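You operate a simulated robot arm through the tools that you are given. There is no shell and no other tool.

You run a simulated two-armed robot. Do the job below in one go: nothing can be reset, and whatever is moved stays where it is left.

Task
Marble the white card in purple and green at the end tub; stand it in the grey rack there.
Fine: dab, comb and park the comb; dip at least four fifths of the card; sticks back in their pots; leave the other cards clean. Set down upright: what you pick out.

It is judged by the outcome, as a careful person would: the job done as asked, and still so three seconds after it is handed in. It fails if anything else is knocked over, pushed out of place, dropped, spilled or broken.

Robot
Two 7-joint arms with two-finger parallel grippers on one trunk that stands fixed in place. Base frame: the origin is at the foot of the trunk, x ahead of it, y to its left, z up. Lengths are in m, angles in rad, forces in N, time in s.
The left shoulder is at [0.218, 0.171, 1.027], the right one opposite. Each reaches about 0.883 m from its shoulder. Payload 4.4 kg a hand.
Tool frame (each hand has its own): the origin (TCP) lies between the finger pads and is the grasp point; the fingertips stand 0.023 m ahead of it; z points along the fingers, y is the line along which they close. The gripper opens to 0.094 m. The fingers are 0.038 m wide and 0.01 m thick; the gripper's body (0.054 by 0.096 m) begins 0.039 m behind the TCP.
Orientation is told as [roll, pitch, yaw] about the base's x, y, z axes, in that order, counted from this pose: with the fingers straight down and closing along the base's y, the tool's x points along the base's -x, its y along +y and its z along -z.

Tools
- The arms move only by the tool apply_moves. It takes "left_series", "right_series" or both (then of equal length, played together; a hand with none holds still); each is text: rows parted by semicolons, each of 7 numbers parted by spaces: the turn, a rotation vector about the tool's x, y, z in units of 120 degrees (1.0 is 120 degrees), then the shift along the tool's x, y, z in units of 250 mm (1.0 is 250 mm), then the closure, from 0 (fully open) to 1 (shut). In form: wx wy wz dx dy dz hand; .... A call has 1 to 20 rows; each row is the pose to reach, as a shift and turn from the pose commanded when the call began, along the tool's axes at that moment. A call with a number of a shift or a turn outside -1 to 1 is refused whole. Each row takes 0.2 s and may step no farther than 0.05 m and 0.15 rad from the row before; otherwise, or with a gripper value out of range, the whole call is refused. A pose out of reach is approached as far as the arm can. The call stops where the force on the tool passes 90 N (or 10 N more than at its start, if that is more) or the arm is blocked; 0.2 s more then pass. Each finger travels about 0.072 m/s and halts on what it meets, pressing with about 44 N; the grip force reading is that of the motor and also rises with nothing between the fingers. The clock runs only during rows and for 0.2 s after the last one: add rows that repeat a pose to give the fingers time. It gives the time, the measured TCP pose, the force on the tool (base axes), the opening and the grip force at its end, in the units of the frame above (readings bear some noise), with the torque about the TCP (base axes, N m) and any sound that the robot's microphone picked up, and new pictures: "views" is both (left out), scene, wrist or none (wrist: the cameras of the hands that moved).
- Cameras (640 x 400 px; columns grow to the right, rows downward): "scene" is now at [0.355, 0.0463, 1.1811]; the picture's right is [0.51, -0.86, 0.00], its down [-0.21, -0.13, -0.97] and it looks along [0.83, 0.50, -0.25] (base axes); focal length 214 px, centre (320, 200). "left" rides on the left gripper at [0.086, -0.016, -0.074] in its tool frame; the picture's right is [0.18, 0.98, 0.00], its down [-0.58, 0.11, -0.81] and it looks along [-0.79, 0.15, 0.59] (tool axes); focal length 243 px, centre (320, 200). "right" rides on the right gripper at [0.086, 0.016, -0.075] in its tool frame; the picture's right is [-0.18, 0.98, 0.00], its down [-0.58, -0.11, -0.81] and it looks along [-0.79, -0.15, 0.59] (tool axes); focal length 243 px, centre (320, 200).
- slide_trunk(by): moves the trunk up (or, below 0, down) by that many m; the arms and the scene camera ride with it, the base frame stays. It gives what a move gives, with no picture.
- aim_head(pan, tilt): turns the head with the scene camera to pan (to the left, within 1.396 rad either way) and tilt (down, from -0.506 to 1.204), counted from straight ahead of the robot (the tilt from the chest, where the trunk bows). It gives what a move gives, and a new picture of the scene camera.
- locate(camera, pixels): for up to 12 pixels [column, row] of the newest picture of that camera ("zoom" is the newest enlarged one), the place [x, y, z] in the base frame of the surface seen there, good to about 0.002 m. It takes no simulated time.
- enlarge(camera, box): a new picture of the part [left, top, right, bottom] of that camera's present view, enlarged. It takes no simulated time.
- finish_job(): hands the job in; it is judged then, once.

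Open the grippers and draw the arms clear of the work before you hand the job in, unless the task says otherwise.

The tools are called after "Call:" as name(argument=value, ...) on one line, values as JSON. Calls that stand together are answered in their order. apply_moves: Moves the arms, as the interface text tells. Its arguments: {"type":"object","properties":{"left_series":{"type":"string"},"right_series":{"type":"string"},"views":{"type":"string","enum":["both","scene","wrist","none"]}},"required":[]} The other tools are called the same way: slide_trunk (by) moves the trunk up or down; aim_head (pan, tilt) turns the head that bears the scene camera; locate (camera, pixels) gives the place of the surface under pixels of a picture; enlarge (camera, box) takes an enlarged picture of a part of a camera's view; finish_job () hands the job in.

At the start:

```text
clock: 0.0
left_position: [0.4167, 0.4794, 1.1915]
left_tcp_rot: [0.0, 0.001, -0.002]
left_ft_force: [0.0, 0.7, 0.2]
left_moment: [0.02, -0.04, -0.02]
left_width: 0.0939
left_gripper_force: 0.0
right_position: [0.5095, 0.032, 1.1657]
right_tcp_rot: [0.0, 0.0, -0.001]
right_ft_force: [0.0, 0.1, 0.4]
right_moment: [0.02, 0.02, 0.0]
right_width: 0.0939
right_gripper_force: 0.1
trunk travel left (down, up): [-0.05, 0.338]
head pan, tilt (commanded): [0.541, 0.253]
```

scene: 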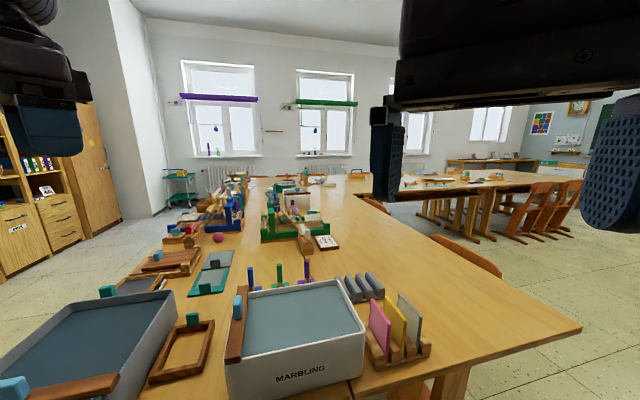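
right: 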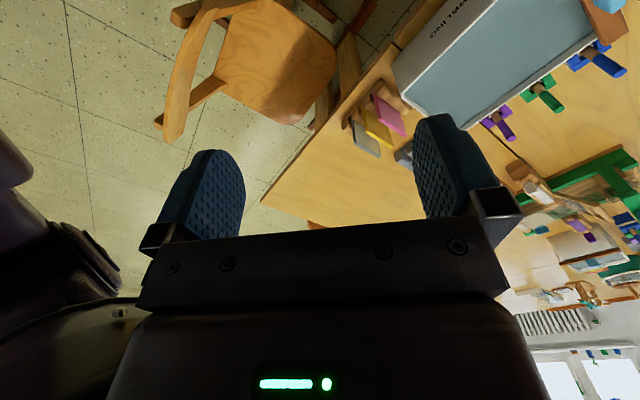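
left: 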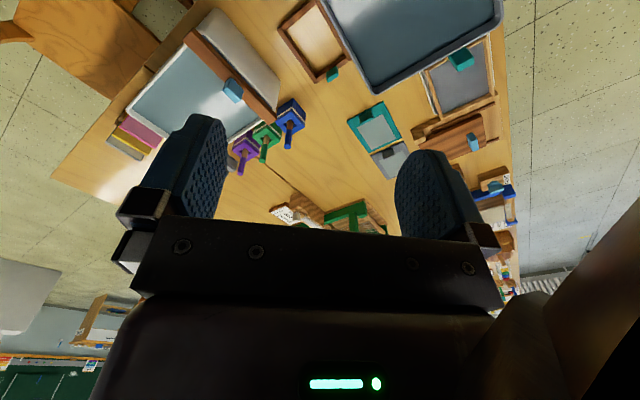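

The scene shows a marbling tub (px 300,330), pots with blue, green and purple sticks at about (250-305,275), a comb with a blue handle at the left tub edge (238,320), and a rack with pink/yellow/grey-white cards at (397,330). I'll zoom in on these first.

Call:
enlarge(camera="scene", box=[200, 240, 460, 400])

Call:
enlarge(camera="right", box=[320, 0, 640, 200])

Call:
enlarge(camera="left", box=[80, 0, 400, 200])

```text
2.46 times, centred on (330, 320) of scene
```

zoom: 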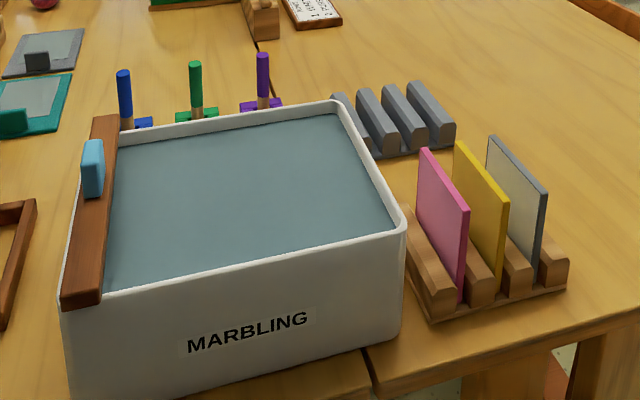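

```text
2.00 times, centred on (480, 100) of right
```

zoom: 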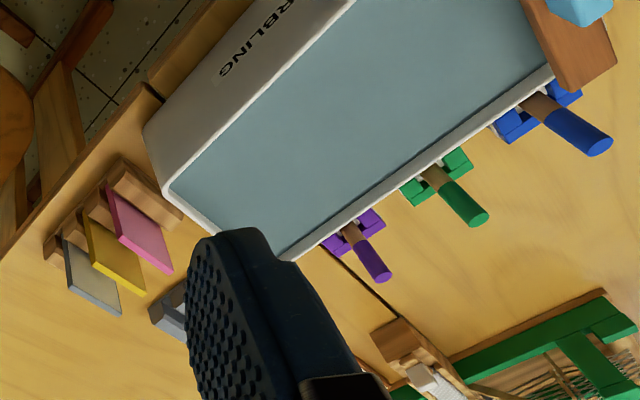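

```text
2.00 times, centred on (240, 100) of left
```

zoom: 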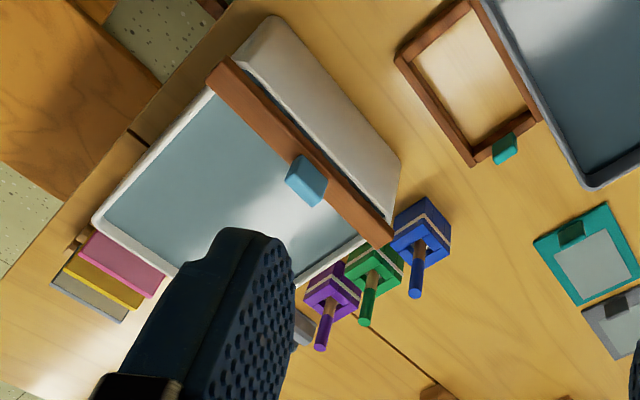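

I'll look further around: tilt the head down toward the work area and the other tub at left.

Call:
aim_head(pan=0.541, tilt=0.7)

```text
clock: 0.9
left_position: [0.4173, 0.4798, 1.1903]
left_tcp_rot: [0.0, 0.001, 0.0]
left_ft_force: [0.1, 0.3, -0.3]
left_moment: [0.02, 0.0, 0.02]
left_width: 0.0942
left_gripper_force: 0.1
right_position: [0.5097, 0.0316, 1.1659]
right_tcp_rot: [0.0, -0.001, -0.001]
right_ft_force: [-0.7, -1.4, 0.3]
right_moment: [-0.03, 0.01, 0.01]
right_width: 0.0937
right_gripper_force: 0.0
trunk travel left (down, up): [-0.05, 0.338]
head pan, tilt (commanded): [0.541, 0.7]
```

scene: 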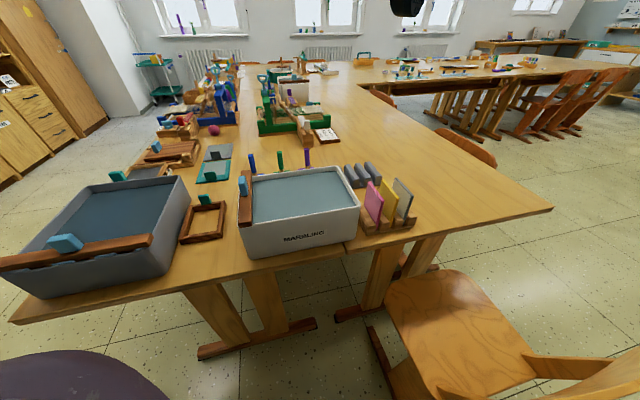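

The whole table is now in view: the MARBLING tub at (300,210), the left grey tub at (100,230). I'll enlarge both and the stick/rack area.

Call:
enlarge(camera="scene", box=[220, 140, 440, 270])

Call:
enlarge(camera="scene", box=[0, 130, 240, 300])

Call:
enlarge(camera="scene", box=[320, 150, 440, 250])

Call:
locate(camera="scene", pixels=[[240, 225], [248, 256], [357, 202], [345, 168], [248, 174], [241, 187], [252, 160], [280, 157], [307, 153], [376, 221], [388, 215], [403, 207]])

```text
2.91 times, centred on (330, 205) of scene
```

zoom: 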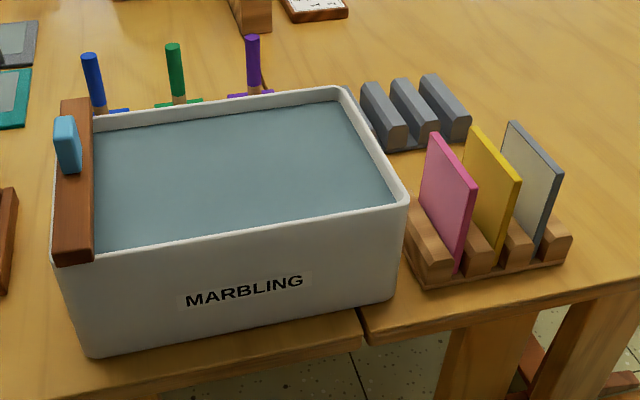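

```text
2.35 times, centred on (120, 215) of scene
```

zoom: 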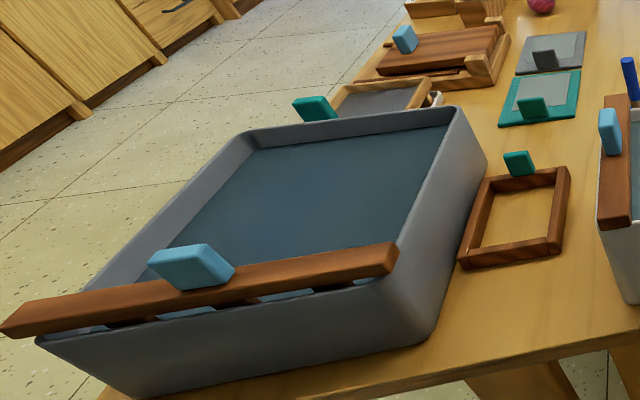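

```text
4.00 times, centred on (380, 200) of scene
```

zoom: 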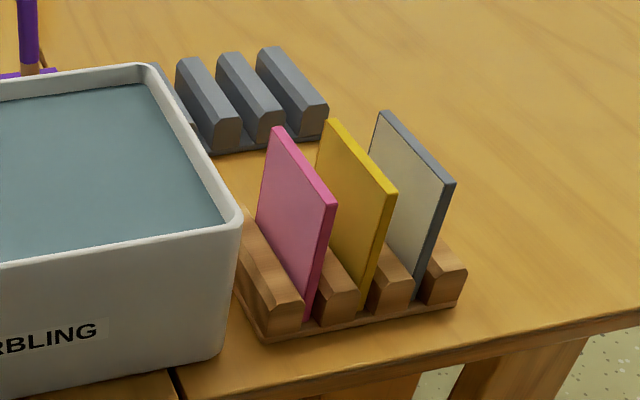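

```text
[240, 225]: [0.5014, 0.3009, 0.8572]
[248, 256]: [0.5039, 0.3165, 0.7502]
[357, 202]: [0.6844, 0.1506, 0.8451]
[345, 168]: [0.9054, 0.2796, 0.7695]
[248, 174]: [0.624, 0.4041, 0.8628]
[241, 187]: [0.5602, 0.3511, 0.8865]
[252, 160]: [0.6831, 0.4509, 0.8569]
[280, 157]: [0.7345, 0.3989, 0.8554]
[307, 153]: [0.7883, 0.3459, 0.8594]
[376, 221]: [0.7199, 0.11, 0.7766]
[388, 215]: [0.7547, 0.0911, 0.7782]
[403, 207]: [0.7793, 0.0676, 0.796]
```

The last zoom shows the wooden rack with pink, yellow and a white/grey-edged card, and the grey rack with three slots at (240,110). I'll locate their features.

Call:
locate(camera="zoom", pixels=[[381, 115], [452, 184], [416, 298], [405, 190], [395, 195], [336, 208], [273, 130], [329, 124], [258, 325], [464, 298], [440, 262], [455, 268]])

Call:
locate(camera="zoom", pixels=[[192, 62], [236, 120], [233, 58], [280, 116], [268, 50], [325, 106], [213, 150], [327, 130], [160, 70], [229, 130], [275, 125], [190, 100]])

```text
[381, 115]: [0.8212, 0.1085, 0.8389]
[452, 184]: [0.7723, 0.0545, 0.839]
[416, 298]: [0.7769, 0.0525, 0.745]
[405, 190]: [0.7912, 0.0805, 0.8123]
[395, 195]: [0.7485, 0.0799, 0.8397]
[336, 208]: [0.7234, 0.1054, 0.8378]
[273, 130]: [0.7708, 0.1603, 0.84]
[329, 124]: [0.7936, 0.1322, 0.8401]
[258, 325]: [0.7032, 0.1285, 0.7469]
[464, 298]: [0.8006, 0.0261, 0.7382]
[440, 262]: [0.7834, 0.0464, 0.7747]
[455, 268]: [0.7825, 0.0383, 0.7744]
```

```text
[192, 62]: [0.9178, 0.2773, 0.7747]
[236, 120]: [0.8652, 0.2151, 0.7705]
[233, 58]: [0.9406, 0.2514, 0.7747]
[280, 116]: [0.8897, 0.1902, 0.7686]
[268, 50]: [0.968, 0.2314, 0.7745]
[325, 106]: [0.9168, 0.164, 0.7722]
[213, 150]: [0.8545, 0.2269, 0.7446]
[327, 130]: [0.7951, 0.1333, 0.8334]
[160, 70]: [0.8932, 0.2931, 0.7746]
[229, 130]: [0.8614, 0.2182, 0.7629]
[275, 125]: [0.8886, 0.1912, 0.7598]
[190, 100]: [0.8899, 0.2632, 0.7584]
```

I'll take close-ups from the left wrist camera of the stick pots (245-290,115-155) and the comb (230,80).

Call:
enlarge(camera="left", box=[210, 80, 320, 180])

Call:
enlarge(camera="left", box=[130, 0, 290, 130])

Call:
locate(camera="zoom", pixels=[[235, 130], [560, 470], [440, 350], [300, 430], [200, 300], [110, 390], [520, 200], [400, 140], [250, 250]])

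```text
4.00 times, centred on (265, 130) of left
```

zoom: 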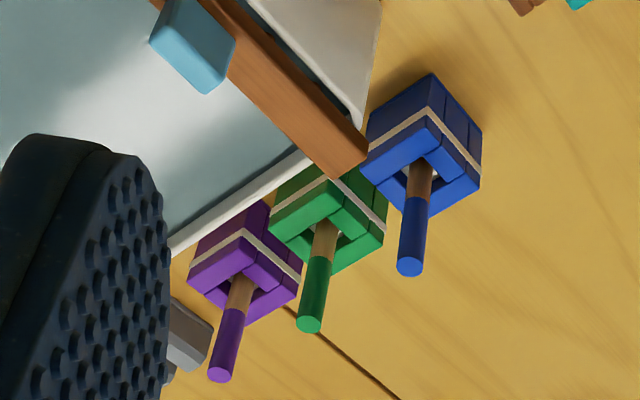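

```text
3.08 times, centred on (210, 65) of left
```

zoom: 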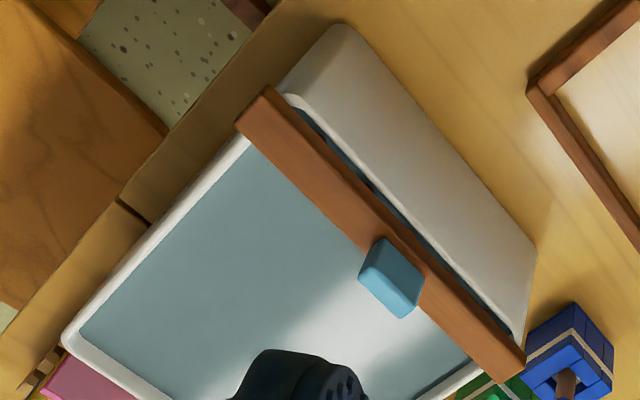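

```text
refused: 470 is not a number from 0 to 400
```

The comb bar lies across the tub's left end over both rims, its blue handle at (392,278) in the zoom. I'll locate points on the comb and rim.

Call:
locate(camera="zoom", pixels=[[268, 92], [242, 125], [522, 352], [495, 372], [378, 243], [415, 272], [365, 280], [400, 312], [420, 262], [300, 120], [530, 260], [345, 30]])

Call:
locate(camera="zoom", pixels=[[80, 338], [440, 395], [62, 345], [250, 135], [220, 220], [330, 135], [400, 222], [500, 310], [100, 290], [300, 200], [200, 320]])

```text
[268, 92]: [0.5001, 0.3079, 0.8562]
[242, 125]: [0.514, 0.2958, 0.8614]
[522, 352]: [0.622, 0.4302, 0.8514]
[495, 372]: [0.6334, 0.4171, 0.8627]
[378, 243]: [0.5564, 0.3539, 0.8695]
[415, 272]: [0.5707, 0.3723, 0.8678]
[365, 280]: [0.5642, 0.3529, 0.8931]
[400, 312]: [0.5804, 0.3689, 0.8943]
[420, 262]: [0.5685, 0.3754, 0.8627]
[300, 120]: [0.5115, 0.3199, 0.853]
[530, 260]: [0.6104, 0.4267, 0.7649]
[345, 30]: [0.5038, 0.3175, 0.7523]
```

```text
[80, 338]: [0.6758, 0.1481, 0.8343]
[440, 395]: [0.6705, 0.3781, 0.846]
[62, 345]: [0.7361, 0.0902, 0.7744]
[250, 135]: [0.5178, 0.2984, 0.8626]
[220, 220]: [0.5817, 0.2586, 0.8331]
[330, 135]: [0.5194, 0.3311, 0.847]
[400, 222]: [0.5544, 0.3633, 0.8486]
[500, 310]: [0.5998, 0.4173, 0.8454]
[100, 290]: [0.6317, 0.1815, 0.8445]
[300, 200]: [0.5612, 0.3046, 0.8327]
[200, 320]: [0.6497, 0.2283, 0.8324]
```

Liquid surface is at z≈0.833, rim ≈0.846, and the comb bar is about 45° to the base axes. Now a closer look at the cards from the right wrist and the scene, to make sure which is the white one.

Call:
enlarge(camera="right", box=[330, 70, 430, 170])

Call:
enlarge(camera="scene", box=[350, 160, 430, 240])

Call:
enlarge(camera="scene", box=[130, 40, 350, 170])

```text
4.00 times, centred on (380, 120) of right
```

zoom: 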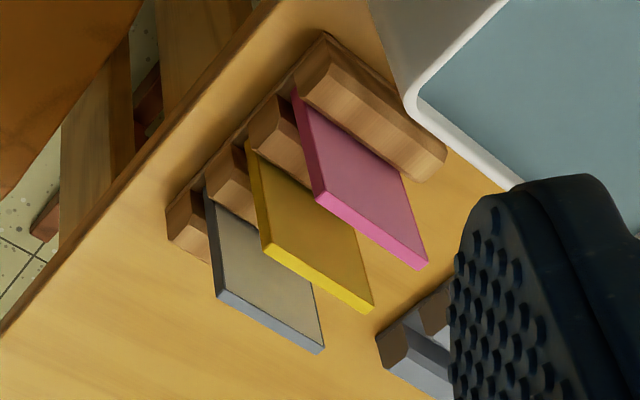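

```text
5.00 times, centred on (390, 200) of scene
```

zoom: 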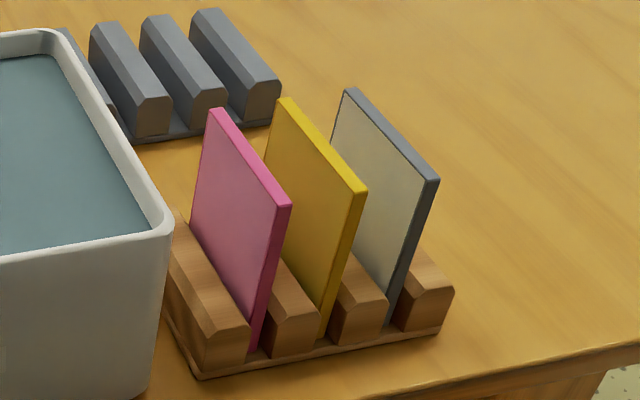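

```text
2.91 times, centred on (240, 105) of scene
```

zoom: 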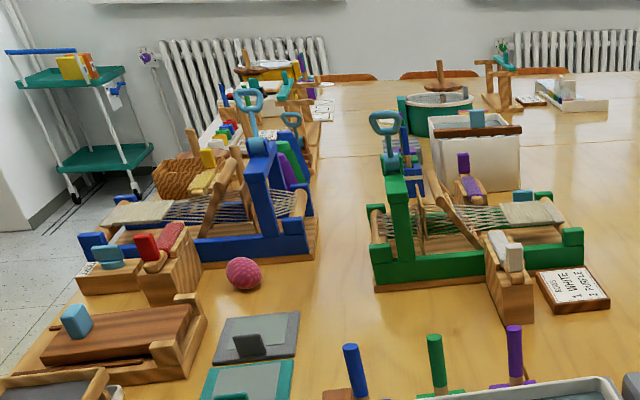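

The far table has another tub, so the near MARBLING tub at the table end is the one, and the third board (off‑white face, grey rim) is the white card. I'll draw the right arm aside and bring the left hand (yaw +45°) to a view pose looking over the tub at the pots.

Call:
apply_moves(left_series="0 0 -0.0375 -0.082 -0.098 0.0816 0; 0 0 -0.075 -0.164 -0.196 0.1632 0; 0 0 -0.1125 -0.246 -0.294 0.2448 0; 0 0 -0.15 -0.328 -0.392 0.3264 0; 0 0 -0.1875 -0.41 -0.49 0.408 0; 0 0 -0.225 -0.492 -0.588 0.4896 0; 0 0 -0.2625 -0.574 -0.686 0.5712 0; 0 0 -0.3 -0.656 -0.784 0.6528 0; 0 0 -0.3375 -0.738 -0.882 0.7344 0; 0 0 -0.375 -0.82 -0.98 0.816 0", right_series="0 0 0 0.06 -0.1 0 0; 0 0 0 0.12 -0.2 0 0; 0 0 0 0.18 -0.3 0 0; 0 0 0 0.24 -0.4 0 0; 0 0 0 0.3 -0.5 0 0; 0 0 0 0.36 -0.6 0 0; 0 0 0 0.42 -0.7 0 0; 0 0 0 0.48 -0.8 0 0; 0 0 0 0.54 -0.9 0 0; 0 0 0 0.6 -1.0 0 0", views="both")

```text
clock: 2.6
left_position: [0.5684, 0.2988, 1.0417]
left_tcp_rot: [-0.002, -0.003, 0.576]
left_ft_force: [0.4, -0.1, 0.6]
left_moment: [-0.03, -0.03, 0.02]
left_width: 0.0939
left_gripper_force: 0.0
right_position: [0.405, -0.1503, 1.1631]
right_tcp_rot: [-0.005, 0.001, -0.035]
right_ft_force: [-0.1, 0.4, 0.0]
right_moment: [0.0, -0.02, 0.03]
right_width: 0.0942
right_gripper_force: 0.0
trunk travel left (down, up): [-0.05, 0.338]
head pan, tilt (commanded): [0.541, 0.7]
stopped in row 8 (right hand): the force on the tool passed its limit at 129 N (the readings are from after the stop); the commanded pose is now the measured one
```

scene: 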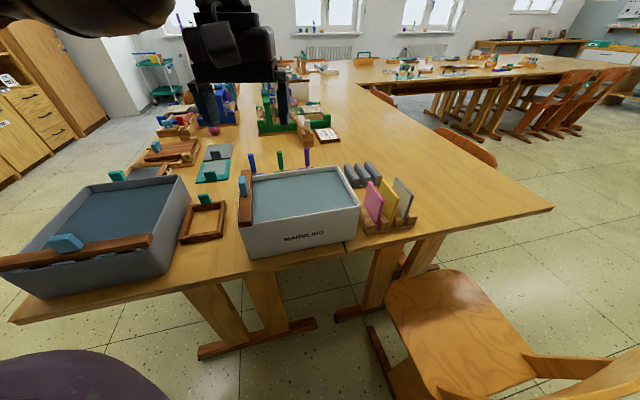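
right: 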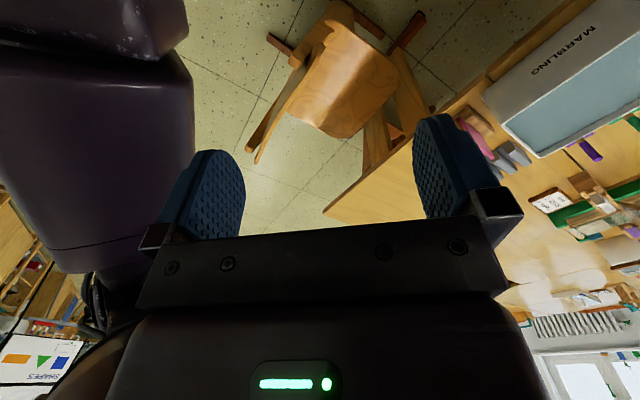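
left: 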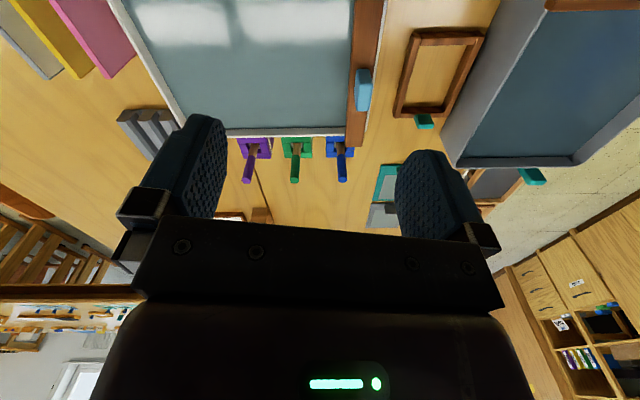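

The right hand met something of its own arm and stopped at y=-0.15; the force is zero now, so I leave it there. The left view shows the three pots at (250,150), (295,150), (340,148); I enlarge them.

Call:
enlarge(camera="left", box=[215, 100, 375, 200])

Call:
locate(camera="zoom", pixels=[[128, 318], [320, 315], [510, 315], [110, 315], [146, 318], [90, 160], [215, 230], [92, 228], [215, 160], [270, 158], [385, 228], [270, 228]])

```text
4.00 times, centred on (295, 150) of left
```

zoom: 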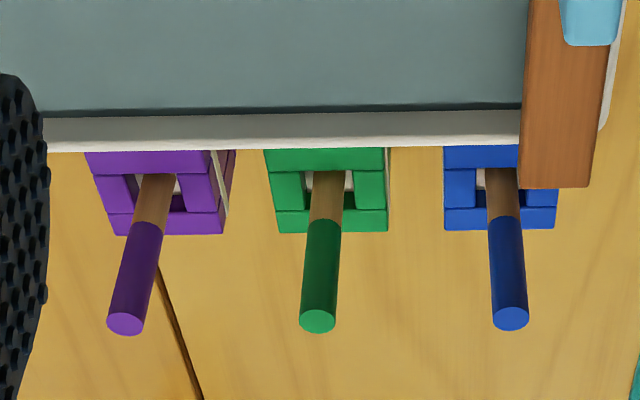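

```text
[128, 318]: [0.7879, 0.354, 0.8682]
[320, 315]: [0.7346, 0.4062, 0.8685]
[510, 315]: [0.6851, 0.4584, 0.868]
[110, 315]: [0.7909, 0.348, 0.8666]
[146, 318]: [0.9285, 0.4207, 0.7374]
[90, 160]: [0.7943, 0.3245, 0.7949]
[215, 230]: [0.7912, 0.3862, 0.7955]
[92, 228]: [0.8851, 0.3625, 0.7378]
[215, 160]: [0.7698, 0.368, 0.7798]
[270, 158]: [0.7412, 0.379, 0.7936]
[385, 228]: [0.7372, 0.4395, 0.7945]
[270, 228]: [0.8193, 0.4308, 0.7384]
```

Table top is z≈0.738, pot tops ≈0.795, stick tops ≈0.868; purple stick centre ≈(0.788,0.354). I move the left hand to hover above the purple stick with yaw 45° and fingers half closed.

Call:
apply_moves(left_series="0 0 -0.0166 -0.1428 -0.0489 0.0611 0.1; 0 0 -0.0333 -0.2856 -0.0977 0.1223 0.2; 0 0 -0.0499 -0.4284 -0.1466 0.1834 0.3; 0 0 -0.0665 -0.5711 -0.1954 0.2445 0.4; 0 0 -0.0832 -0.7139 -0.2443 0.3057 0.45; 0 0 -0.0998 -0.8567 -0.2931 0.3668 0.45; 0 0 -0.0998 -0.8567 -0.2931 0.3668 0.45", views="both")

```text
clock: 4.2
left_position: [0.7874, 0.3541, 0.9525]
left_tcp_rot: [-0.003, -0.003, 0.785]
left_ft_force: [0.8, -0.1, 0.1]
left_moment: [-0.01, -0.02, 0.02]
left_width: 0.0516
left_gripper_force: 0.0
right_position: [0.4036, -0.151, 1.1637]
right_tcp_rot: [-0.004, -0.001, -0.035]
right_ft_force: [3.7, -0.1, -0.3]
right_moment: [0.04, 0.29, -0.01]
right_width: 0.0938
right_gripper_force: 0.0
trunk travel left (down, up): [-0.05, 0.338]
head pan, tilt (commanded): [0.541, 0.7]
```

scene: 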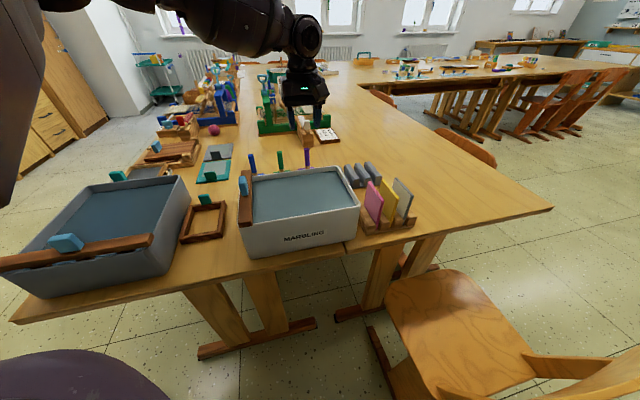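
left: 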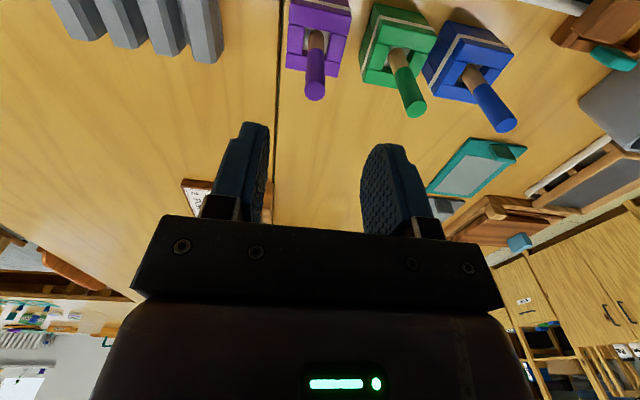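

The purple stick is seen at (315,90) just below the hand; I enlarge it and the pots and locate the caps.

Call:
enlarge(camera="left", box=[270, 0, 450, 120])

Call:
locate(camera="zoom", pixels=[[161, 330], [132, 325], [191, 325], [505, 385], [75, 100], [60, 230], [90, 20], [230, 265], [262, 110], [285, 30], [335, 120], [330, 295]])

```text
3.33 times, centred on (360, 60) of left
```

zoom: 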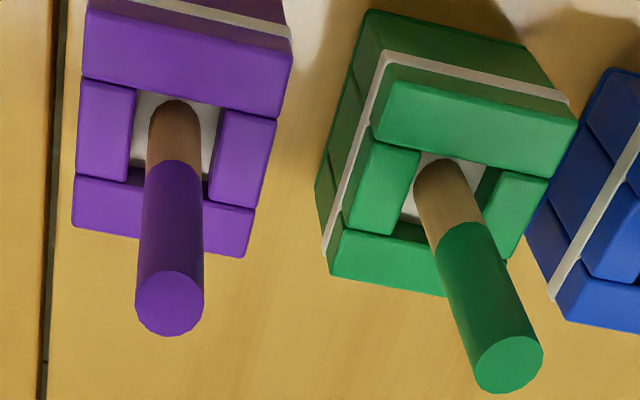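

```text
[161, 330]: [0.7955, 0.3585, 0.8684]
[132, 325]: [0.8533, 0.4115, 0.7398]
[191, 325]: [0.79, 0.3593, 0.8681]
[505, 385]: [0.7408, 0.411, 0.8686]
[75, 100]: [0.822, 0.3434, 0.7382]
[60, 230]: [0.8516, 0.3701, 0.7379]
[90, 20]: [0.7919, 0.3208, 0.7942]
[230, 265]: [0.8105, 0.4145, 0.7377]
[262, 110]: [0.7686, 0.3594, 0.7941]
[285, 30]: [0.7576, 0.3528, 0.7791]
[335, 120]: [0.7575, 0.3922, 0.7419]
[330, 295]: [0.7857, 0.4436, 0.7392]
```

I locate the cap centres and the pot corners more exactly.

Call:
locate(camera="zoom", pixels=[[170, 303], [508, 364], [150, 300], [190, 305], [170, 280], [170, 325], [88, 15], [288, 60], [245, 250], [80, 220], [175, 140], [452, 200]])

```text
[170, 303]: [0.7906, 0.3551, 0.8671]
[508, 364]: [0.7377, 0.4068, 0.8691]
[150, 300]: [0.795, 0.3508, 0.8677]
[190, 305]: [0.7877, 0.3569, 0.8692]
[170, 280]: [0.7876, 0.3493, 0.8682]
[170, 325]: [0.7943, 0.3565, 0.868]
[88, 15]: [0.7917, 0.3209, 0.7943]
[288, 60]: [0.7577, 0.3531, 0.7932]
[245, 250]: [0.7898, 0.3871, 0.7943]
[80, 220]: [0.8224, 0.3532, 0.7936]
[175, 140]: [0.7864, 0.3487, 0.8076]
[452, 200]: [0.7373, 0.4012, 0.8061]
```

The stick stands centred in its pot at (0.7906,0.3536). I descend so that the TCP is at z≈0.85, then close on it.

Call:
apply_moves(left_series="0 0 0 -0.0066 -0.0085 0 0.45; 0 0 0 -0.0066 -0.0085 0.1 0.5; 0 0 0 -0.0066 -0.0085 0.2 0.55; 0 0 0 -0.0066 -0.0085 0.3 0.55; 0 0 0 -0.0066 -0.0085 0.4 0.55; 0 0 0 -0.0066 -0.0085 0.4 0.55", views="wrist")

```text
clock: 5.6
left_position: [0.7904, 0.3521, 0.8516]
left_tcp_rot: [-0.002, -0.001, 0.787]
left_ft_force: [0.5, -0.1, 0.7]
left_moment: [0.01, 0.05, 0.0]
left_width: 0.0424
left_gripper_force: 0.0
right_position: [0.4025, -0.1506, 1.1636]
right_tcp_rot: [-0.004, 0.001, -0.037]
right_ft_force: [3.1, 0.7, -0.8]
right_moment: [-0.1, 0.09, -0.16]
right_width: 0.0943
right_gripper_force: 0.1
trunk travel left (down, up): [-0.05, 0.338]
head pan, tilt (commanded): [0.541, 0.7]
```

left: 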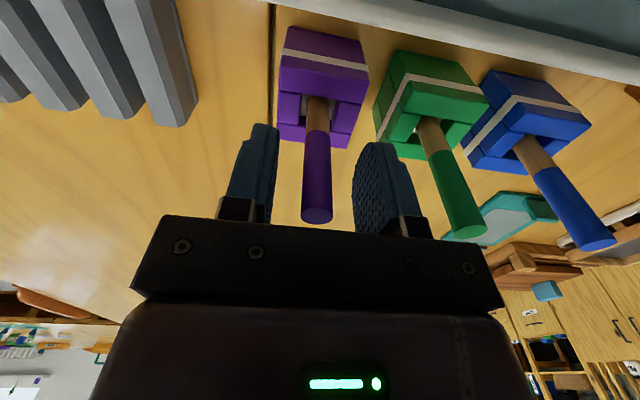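

The stick sits midway between the fingers (column 317 between 275 and 358). I close on it.

Call:
apply_moves(left_series="0 0 0 0 0 0 0.65; 0 0 0 0 0 0 0.8; 0 0 0 0 0 0 1; 0 0 0 0 0 0 1; 0 0 0 0 0 0 1", views="wrist")

```text
clock: 6.8
left_position: [0.7908, 0.353, 0.8514]
left_tcp_rot: [-0.001, -0.002, 0.783]
left_ft_force: [-0.8, -0.6, 0.1]
left_moment: [-0.01, 0.0, 0.03]
left_width: 0.0121
left_gripper_force: 43.5
right_position: [0.405, -0.1497, 1.1639]
right_tcp_rot: [-0.005, 0.003, -0.037]
right_ft_force: [3.1, 0.1, -2.2]
right_moment: [-0.12, -0.05, -0.09]
right_width: 0.0942
right_gripper_force: 0.1
trunk travel left (down, up): [-0.05, 0.338]
head pan, tilt (commanded): [0.541, 0.7]
```

left: 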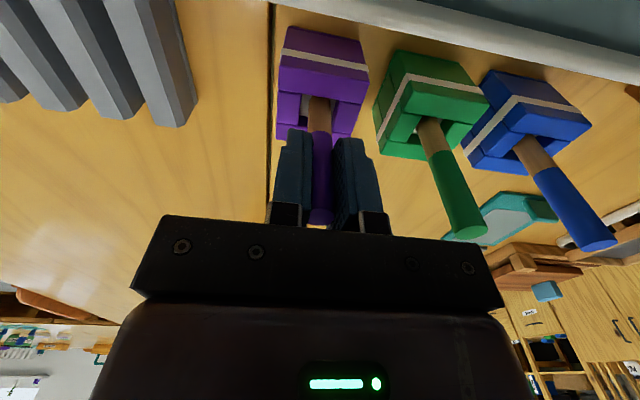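

Gripped (width 12 mm, 43 N). I lift straight up 0.15 m and look at the tip.

Call:
apply_moves(left_series="0 0 0 0 0 -0.06 1; 0 0 0 0 0 -0.16 1; 0 0 0 0 0 -0.28 1; 0 0 0 0 0 -0.4 1; 0 0 0 0 0 -0.52 1; 0 0 0 0 0 -0.6 1; 0 0 0 0 0 -0.6 1", views="both")

```text
clock: 8.4
left_position: [0.7915, 0.3536, 1.001]
left_tcp_rot: [-0.002, -0.002, 0.787]
left_ft_force: [-0.4, -0.1, -0.3]
left_moment: [0.0, 0.0, 0.0]
left_width: 0.0121
left_gripper_force: 43.3
right_position: [0.4057, -0.1501, 1.1629]
right_tcp_rot: [-0.004, 0.002, -0.036]
right_ft_force: [2.4, -0.1, -2.7]
right_moment: [0.01, -0.07, 0.0]
right_width: 0.0942
right_gripper_force: 0.0
trunk travel left (down, up): [-0.05, 0.338]
head pan, tilt (commanded): [0.541, 0.7]
```

scene: 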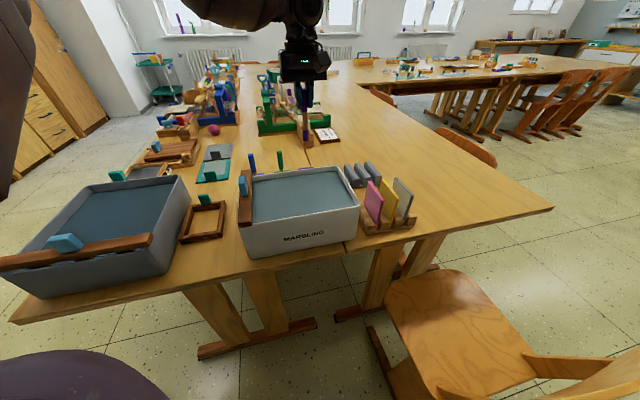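
left: 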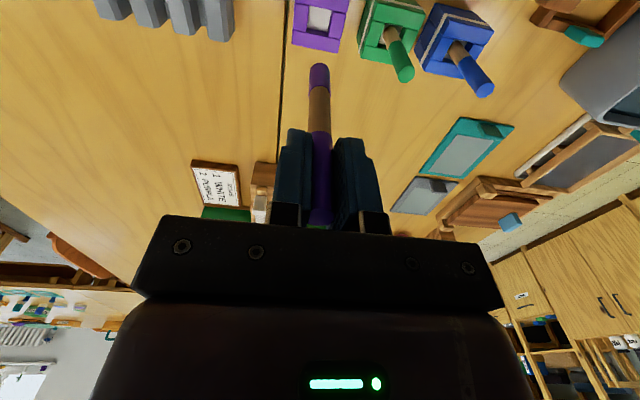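

The stick is out; its purple tip is seen at (319,75). I enlarge to measure the tip's height.

Call:
enlarge(camera="scene", box=[270, 60, 350, 160])

Call:
enlarge(camera="left", box=[270, 40, 370, 240])

Call:
locate(camera="left", pixels=[[319, 64], [319, 67], [319, 72], [319, 80], [319, 90], [319, 130], [319, 215], [319, 222]])

```text
4.00 times, centred on (310, 110) of scene
```

zoom: 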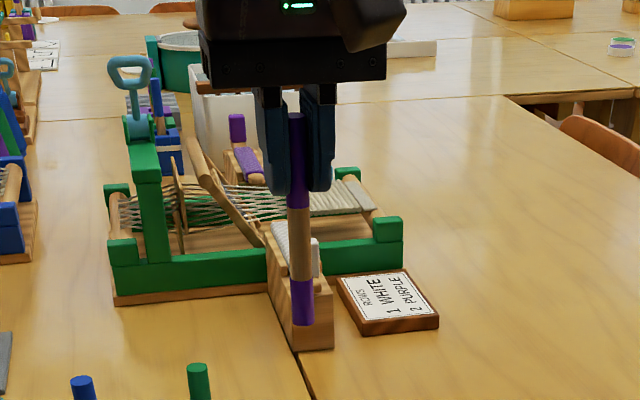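

```text
2.00 times, centred on (320, 140) of left
```

zoom: 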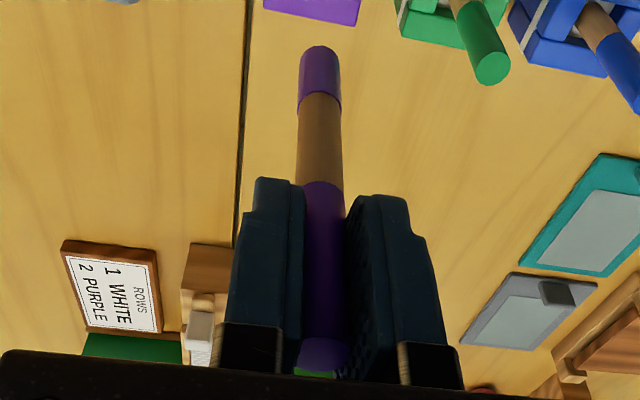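

```text
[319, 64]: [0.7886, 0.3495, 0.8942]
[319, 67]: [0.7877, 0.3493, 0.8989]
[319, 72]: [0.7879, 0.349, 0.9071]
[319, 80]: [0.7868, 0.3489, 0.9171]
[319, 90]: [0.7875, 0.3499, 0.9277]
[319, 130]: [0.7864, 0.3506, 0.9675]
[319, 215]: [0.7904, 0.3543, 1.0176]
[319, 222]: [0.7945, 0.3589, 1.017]
```

Tip is at z≈0.893 with the TCP at 1.000 (0.107 m below the TCP). I carry it over the tub to u≈0.675,v≈0.295 and dab the tip ~6 mm into the surface (TCP 0.934), then lift.

Call:
apply_moves(left_series="0 0 0 0.134 0.014 0 1; 0 0 0 0.268 0.028 0 1; 0 0 0 0.402 0.042 0 1; 0 0 0 0.536 0.056 0 1; 0 0 0 0.536 0.056 0.1 1; 0 0 0 0.536 0.056 0.2 1; 0 0 0 0.536 0.056 0.264 1; 0 0 0 0.536 0.056 0.264 1; 0 0 0 0.536 0.056 0.264 1", views="both")

```text
clock: 10.4
left_position: [0.6861, 0.2699, 0.9356]
left_tcp_rot: [-0.003, -0.002, 0.785]
left_ft_force: [-0.2, -0.6, -0.7]
left_moment: [0.02, 0.02, -0.01]
left_width: 0.0116
left_gripper_force: 44.1
right_position: [0.4047, -0.1503, 1.1634]
right_tcp_rot: [-0.003, 0.001, -0.037]
right_ft_force: [2.3, -0.7, -2.3]
right_moment: [-0.03, -0.05, -0.03]
right_width: 0.094
right_gripper_force: 0.0
trunk travel left (down, up): [-0.05, 0.338]
head pan, tilt (commanded): [0.541, 0.7]
```

scene: 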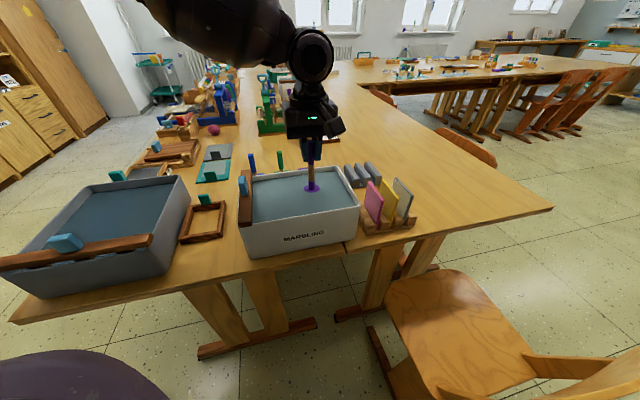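
left: 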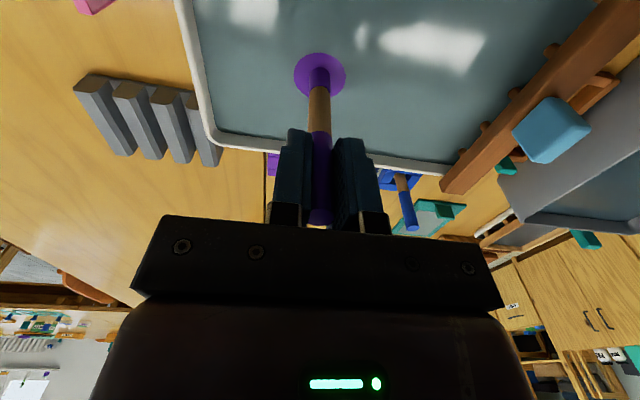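

A purple disc (~3 cm) spread on the surface at (320,75). I lift, make a second purple dab at u≈0.635, v≈0.24, and lift again.

Call:
apply_moves(left_series="0 0 0 0 0 -0.08 1; 0 0 0 0 0 -0.18 1; 0 0 0 0.053 0.073 -0.18 1; 0 0 0 0.107 0.147 -0.18 1; 0 0 0 0.16 0.22 -0.18 1; 0 0 0 0.16 0.22 -0.09 1; 0 0 0 0.16 0.22 0 1; 0 0 0 0.16 0.22 0 1; 0 0 0 0.16 0.22 0 1; 0 0 0 0.16 0.22 -0.1 1; 0 0 0 0.16 0.22 -0.2 1; 0 0 0 0.16 0.22 -0.264 1; 0 0 0 0.16 0.22 -0.264 1", views="both")

```text
clock: 13.2
left_position: [0.6196, 0.2806, 1.0013]
left_tcp_rot: [0.0, -0.001, 0.786]
left_ft_force: [0.7, 0.0, -0.1]
left_moment: [0.02, 0.0, 0.0]
left_width: 0.0119
left_gripper_force: 44.2
right_position: [0.4042, -0.1502, 1.1644]
right_tcp_rot: [-0.004, 0.003, -0.037]
right_ft_force: [1.0, 1.1, -1.1]
right_moment: [-0.07, -0.02, -0.07]
right_width: 0.0939
right_gripper_force: 0.0
trunk travel left (down, up): [-0.05, 0.338]
head pan, tilt (commanded): [0.541, 0.7]
```

scene: 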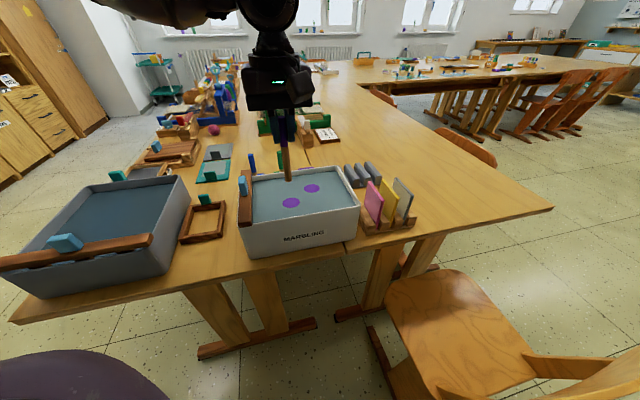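
left: 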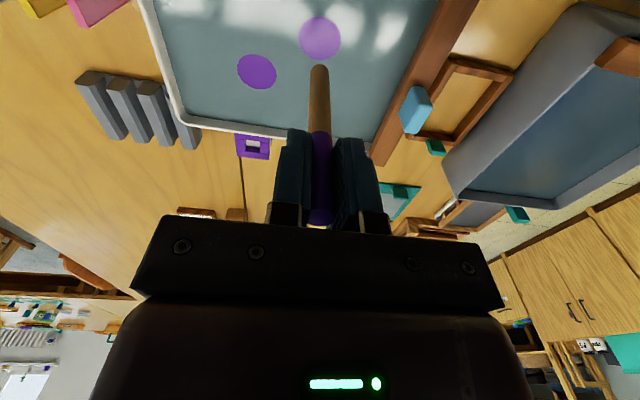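

Two purple discs are on the surface at (291,203) and (312,188) and the stick's tip is spent. I carry the stick back above the purple pot.

Call:
apply_moves(left_series="0 0 0 -0.116 -0.046 0 1; 0 0 0 -0.2321 -0.092 0 1; 0 0 0 -0.3482 -0.138 0 1; 0 0 0 -0.4643 -0.184 0 1; 0 0 0 -0.5803 -0.23 0 1; 0 0 0 -0.6964 -0.276 0 1; 0 0 0 -0.6964 -0.276 0 1; 0 0 0 -0.6964 -0.276 0.14 1; 0 0 0 -0.6964 -0.276 0.26 1; 0 0 0 -0.6964 -0.276 0.32 1; 0 0 0 -0.6964 -0.276 0.32 1", views="wrist")

```text
clock: 15.6
left_position: [0.7913, 0.354, 0.9208]
left_tcp_rot: [-0.003, -0.002, 0.786]
left_ft_force: [-0.7, -0.2, 0.1]
left_moment: [0.01, 0.0, 0.03]
left_width: 0.012
left_gripper_force: 44.2
right_position: [0.4046, -0.15, 1.1642]
right_tcp_rot: [-0.004, 0.0, -0.036]
right_ft_force: [3.7, 0.9, -0.8]
right_moment: [-0.01, 0.14, -0.03]
right_width: 0.0941
right_gripper_force: 0.0
trunk travel left (down, up): [-0.05, 0.338]
head pan, tilt (commanded): [0.541, 0.7]
```

left: 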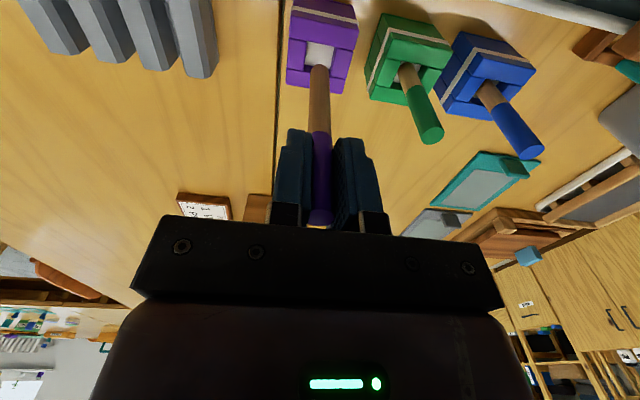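

The tip (319,68) is just above the pot mouth (318,55); I check the alignment close-up.

Call:
enlarge(camera="left", box=[270, 0, 370, 130])

```text
3.08 times, centred on (320, 65) of left
```

zoom: 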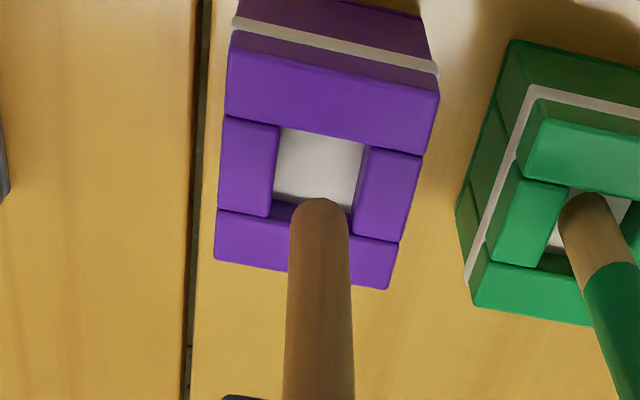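

Aligned with the hole. I lower the remaining 0.07 m into the pot.

Call:
apply_moves(left_series="0 0 0 0 0 0.08 1; 0 0 0 0 0 0.16 1; 0 0 0 0 0 0.22 1; 0 0 0 0 0 0.26 1; 0 0 0 0 0 0.276 1; 0 0 0 0 0 0.276 1", views="wrist")

```text
clock: 17.0
left_position: [0.7906, 0.3535, 0.8527]
left_tcp_rot: [-0.003, -0.002, 0.786]
left_ft_force: [0.2, -0.1, -0.1]
left_moment: [0.01, 0.05, 0.01]
left_width: 0.0119
left_gripper_force: 44.1
right_position: [0.4046, -0.15, 1.1637]
right_tcp_rot: [-0.003, 0.0, -0.036]
right_ft_force: [2.9, 0.0, -1.9]
right_moment: [-0.1, 0.06, -0.12]
right_width: 0.0939
right_gripper_force: 0.1
trunk travel left (down, up): [-0.05, 0.338]
head pan, tilt (commanded): [0.541, 0.7]
```

left: 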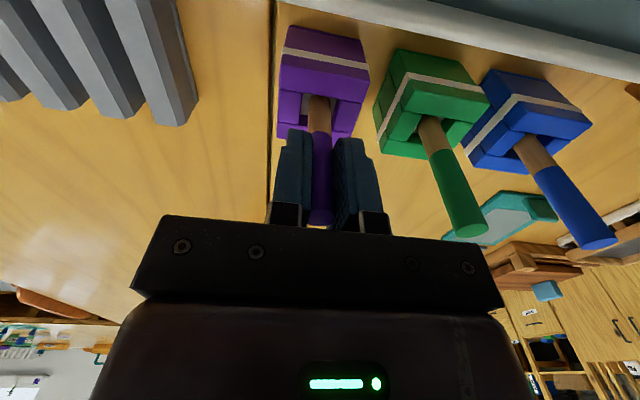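

The stick is back in its pot. I open, rise clear of the stick top, and shift over to the green stick.

Call:
apply_moves(left_series="0 0 0 0 0 0 0.85; 0 0 0 0 0 0 0.7; 0 0 0 0 0 0 0.55; 0 0 0 0 0 0 0.55; 0 0 0 0 0 -0.1 0.55; 0 0 0 0 0 -0.2 0.55; 0 0 0 0 0 -0.3 0.55; 0 0 0 0 0.1 -0.32 0.55; 0 0 0 0 0.2 -0.32 0.55; 0 0 0 0 0.2992 -0.32 0.55; 0 0 0 0 0.2992 -0.32 0.55", views="wrist")

```text
clock: 19.4
left_position: [0.7372, 0.4072, 0.9328]
left_tcp_rot: [-0.001, -0.003, 0.786]
left_ft_force: [-0.5, 0.0, 0.6]
left_moment: [0.02, -0.04, 0.0]
left_width: 0.0424
left_gripper_force: 0.0
right_position: [0.4039, -0.1506, 1.1621]
right_tcp_rot: [-0.004, 0.001, -0.037]
right_ft_force: [3.1, 0.5, -2.0]
right_moment: [0.03, 0.01, -0.02]
right_width: 0.094
right_gripper_force: 0.0
trunk travel left (down, up): [-0.05, 0.338]
head pan, tilt (commanded): [0.541, 0.7]
```

left: 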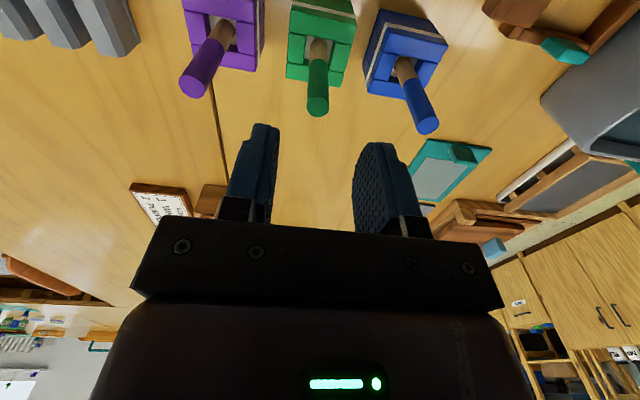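

The purple stick stands back in its pot (205,75) and the green stick is below at (318,105). I locate the green cap and pot corners.

Call:
enlarge(camera="left", box=[270, 0, 370, 130])

Call:
locate(camera="left", pixels=[[318, 108], [314, 107], [322, 108], [318, 103], [318, 113], [192, 87]])

```text
3.08 times, centred on (320, 65) of left
```

zoom: 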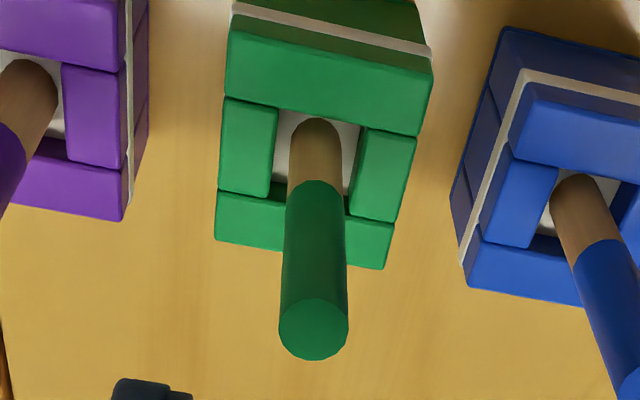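

```text
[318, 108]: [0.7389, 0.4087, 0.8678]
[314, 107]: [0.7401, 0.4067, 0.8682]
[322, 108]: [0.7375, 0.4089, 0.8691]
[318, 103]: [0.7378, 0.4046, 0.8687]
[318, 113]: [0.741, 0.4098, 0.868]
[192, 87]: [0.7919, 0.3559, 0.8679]
```

Cap centre ≈(0.7385,0.407), under the hand. I descend and close on the green stick.

Call:
apply_moves(left_series="0 0 0 -0.004 0 0.08 0.55; 0 0 0 -0.004 0 0.16 0.55; 0 0 0 -0.004 0 0.24 0.55; 0 0 0 -0.004 0 0.324 0.55; 0 0 0 -0.004 0 0.324 0.55; 0 0 0 -0.004 0 0.324 0.7; 0 0 0 -0.004 0 0.324 0.85; 0 0 0 -0.004 0 0.324 1; 0 0 0 -0.004 0 0.324 1; 0 0 0 -0.004 0 0.324 1", views="wrist")

```text
clock: 21.6
left_position: [0.7384, 0.4079, 0.8517]
left_tcp_rot: [-0.002, -0.002, 0.785]
left_ft_force: [1.5, 0.3, 0.1]
left_moment: [0.0, 0.02, 0.0]
left_width: 0.0118
left_gripper_force: 44.1
right_position: [0.4033, -0.1512, 1.1633]
right_tcp_rot: [-0.002, 0.002, -0.036]
right_ft_force: [2.9, -0.1, -2.0]
right_moment: [-0.05, -0.02, -0.07]
right_width: 0.0938
right_gripper_force: 0.0
trunk travel left (down, up): [-0.05, 0.338]
head pan, tilt (commanded): [0.541, 0.7]
```

left: 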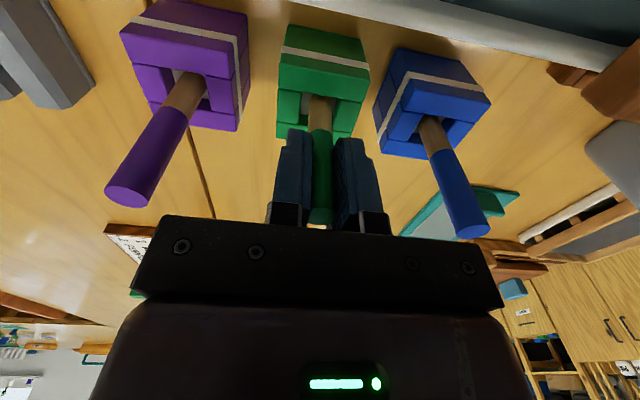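

Gripped (12 mm). I lift it out, dab at (u 0.675, v 0.235) and at (u 0.635, v 0.295), and lift again.

Call:
apply_moves(left_series="0 0 0 0 0 -0.12 1; 0 0 0 0 0 -0.28 1; 0 0 0 0 0 -0.44 1; 0 0 0 0 0 -0.6 1; 0 0 0 0.135 0 -0.6 1; 0 0 0 0.27 0 -0.6 1; 0 0 0 0.405 0 -0.6 1; 0 0 0 0.5404 -0.003 -0.6 1; 0 0 0 0.5404 -0.003 -0.45 1; 0 0 0 0.5404 -0.003 -0.336 1; 0 0 0 0.5404 -0.003 -0.336 1; 0 0 0 0.5404 -0.003 -0.336 1; 0 0 0 0.5404 -0.003 -0.5 1; 0 0 0 0.6204 -0.123 -0.5 1; 0 0 0 0.7004 -0.2432 -0.5 1; 0 0 0 0.7004 -0.2432 -0.336 1; 0 0 0 0.7004 -0.2432 -0.336 1; 0 0 0 0.7004 -0.2432 -0.336 1; 0 0 0 0.7004 -0.2432 -0.46 1; 0 0 0 0.7004 -0.2432 -0.6 1", views="both")

```text
clock: 25.8
left_position: [0.6574, 0.2408, 1.0011]
left_tcp_rot: [-0.002, -0.001, 0.786]
left_ft_force: [0.6, 0.4, -0.7]
left_moment: [0.03, -0.01, 0.05]
left_width: 0.0118
left_gripper_force: 44.0
right_position: [0.4039, -0.1516, 1.1654]
right_tcp_rot: [-0.003, 0.0, -0.036]
right_ft_force: [4.2, -0.8, -2.4]
right_moment: [0.04, 0.05, 0.0]
right_width: 0.0942
right_gripper_force: 0.0
trunk travel left (down, up): [-0.05, 0.338]
head pan, tilt (commanded): [0.541, 0.7]
```

scene: 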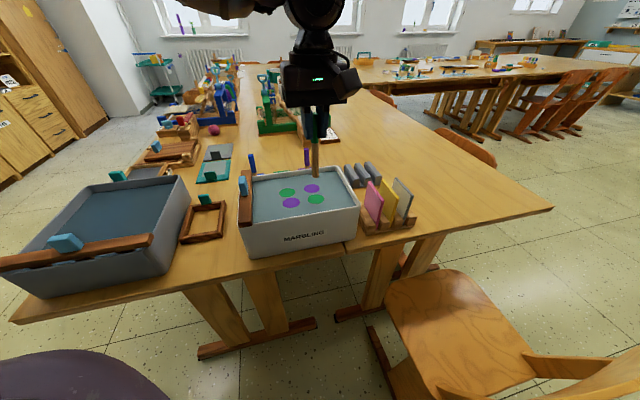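
left: 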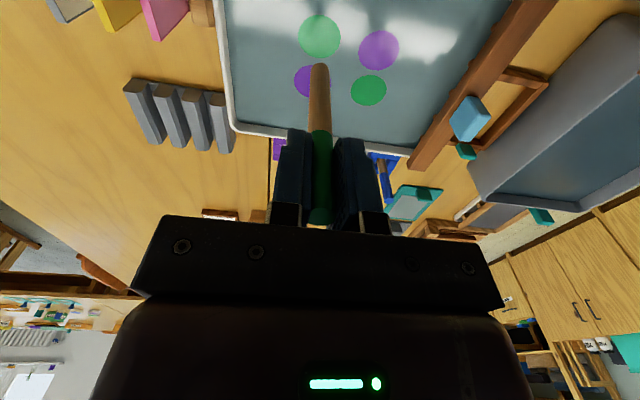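

Four discs (two purple, two green) lie on the surface. I carry the green stick back over its pot, pausing just above the mouth.

Call:
apply_moves(left_series="0 0 0 -0.1167 0.0405 0 1; 0 0 0 -0.2335 0.0811 0 1; 0 0 0 -0.3502 0.1216 0 1; 0 0 0 -0.4669 0.1621 0 1; 0 0 0 -0.5837 0.2027 0 1; 0 0 0 -0.7004 0.2432 0 1; 0 0 0 -0.7004 0.2432 0 1; 0 0 0 -0.7004 0.2432 0.14 1; 0 0 0 -0.7004 0.2432 0.26 1; 0 0 0 -0.7004 0.2432 0.32 1; 0 0 0 -0.7004 0.2432 0.32 1", views="wrist")

Call:
enlarge(camera="left", box=[270, 0, 370, 130])

```text
clock: 28.2
left_position: [0.7397, 0.4068, 0.9226]
left_tcp_rot: [-0.002, -0.001, 0.785]
left_ft_force: [-0.6, 0.4, -0.3]
left_moment: [0.03, 0.03, 0.0]
left_width: 0.0117
left_gripper_force: 44.0
right_position: [0.4031, -0.1498, 1.1635]
right_tcp_rot: [-0.004, -0.002, -0.036]
right_ft_force: [2.5, 0.0, -2.1]
right_moment: [-0.07, 0.02, -0.11]
right_width: 0.094
right_gripper_force: 0.1
trunk travel left (down, up): [-0.05, 0.338]
head pan, tilt (commanded): [0.541, 0.7]
```

left: 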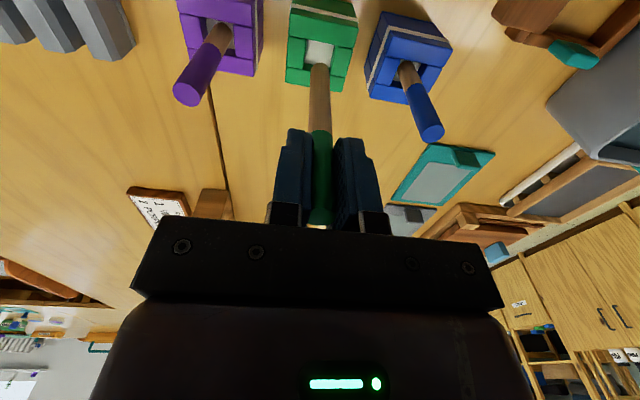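

```text
3.08 times, centred on (320, 65) of left
```

zoom: 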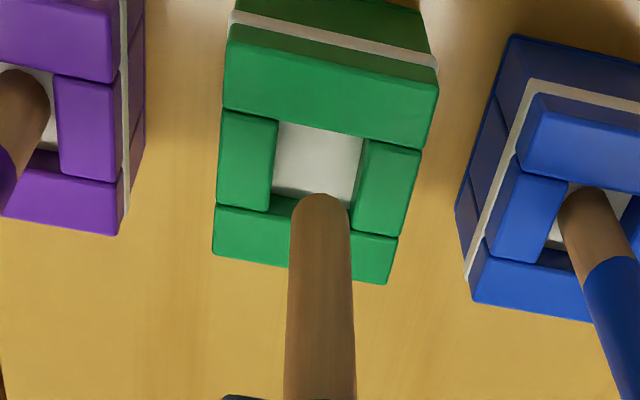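

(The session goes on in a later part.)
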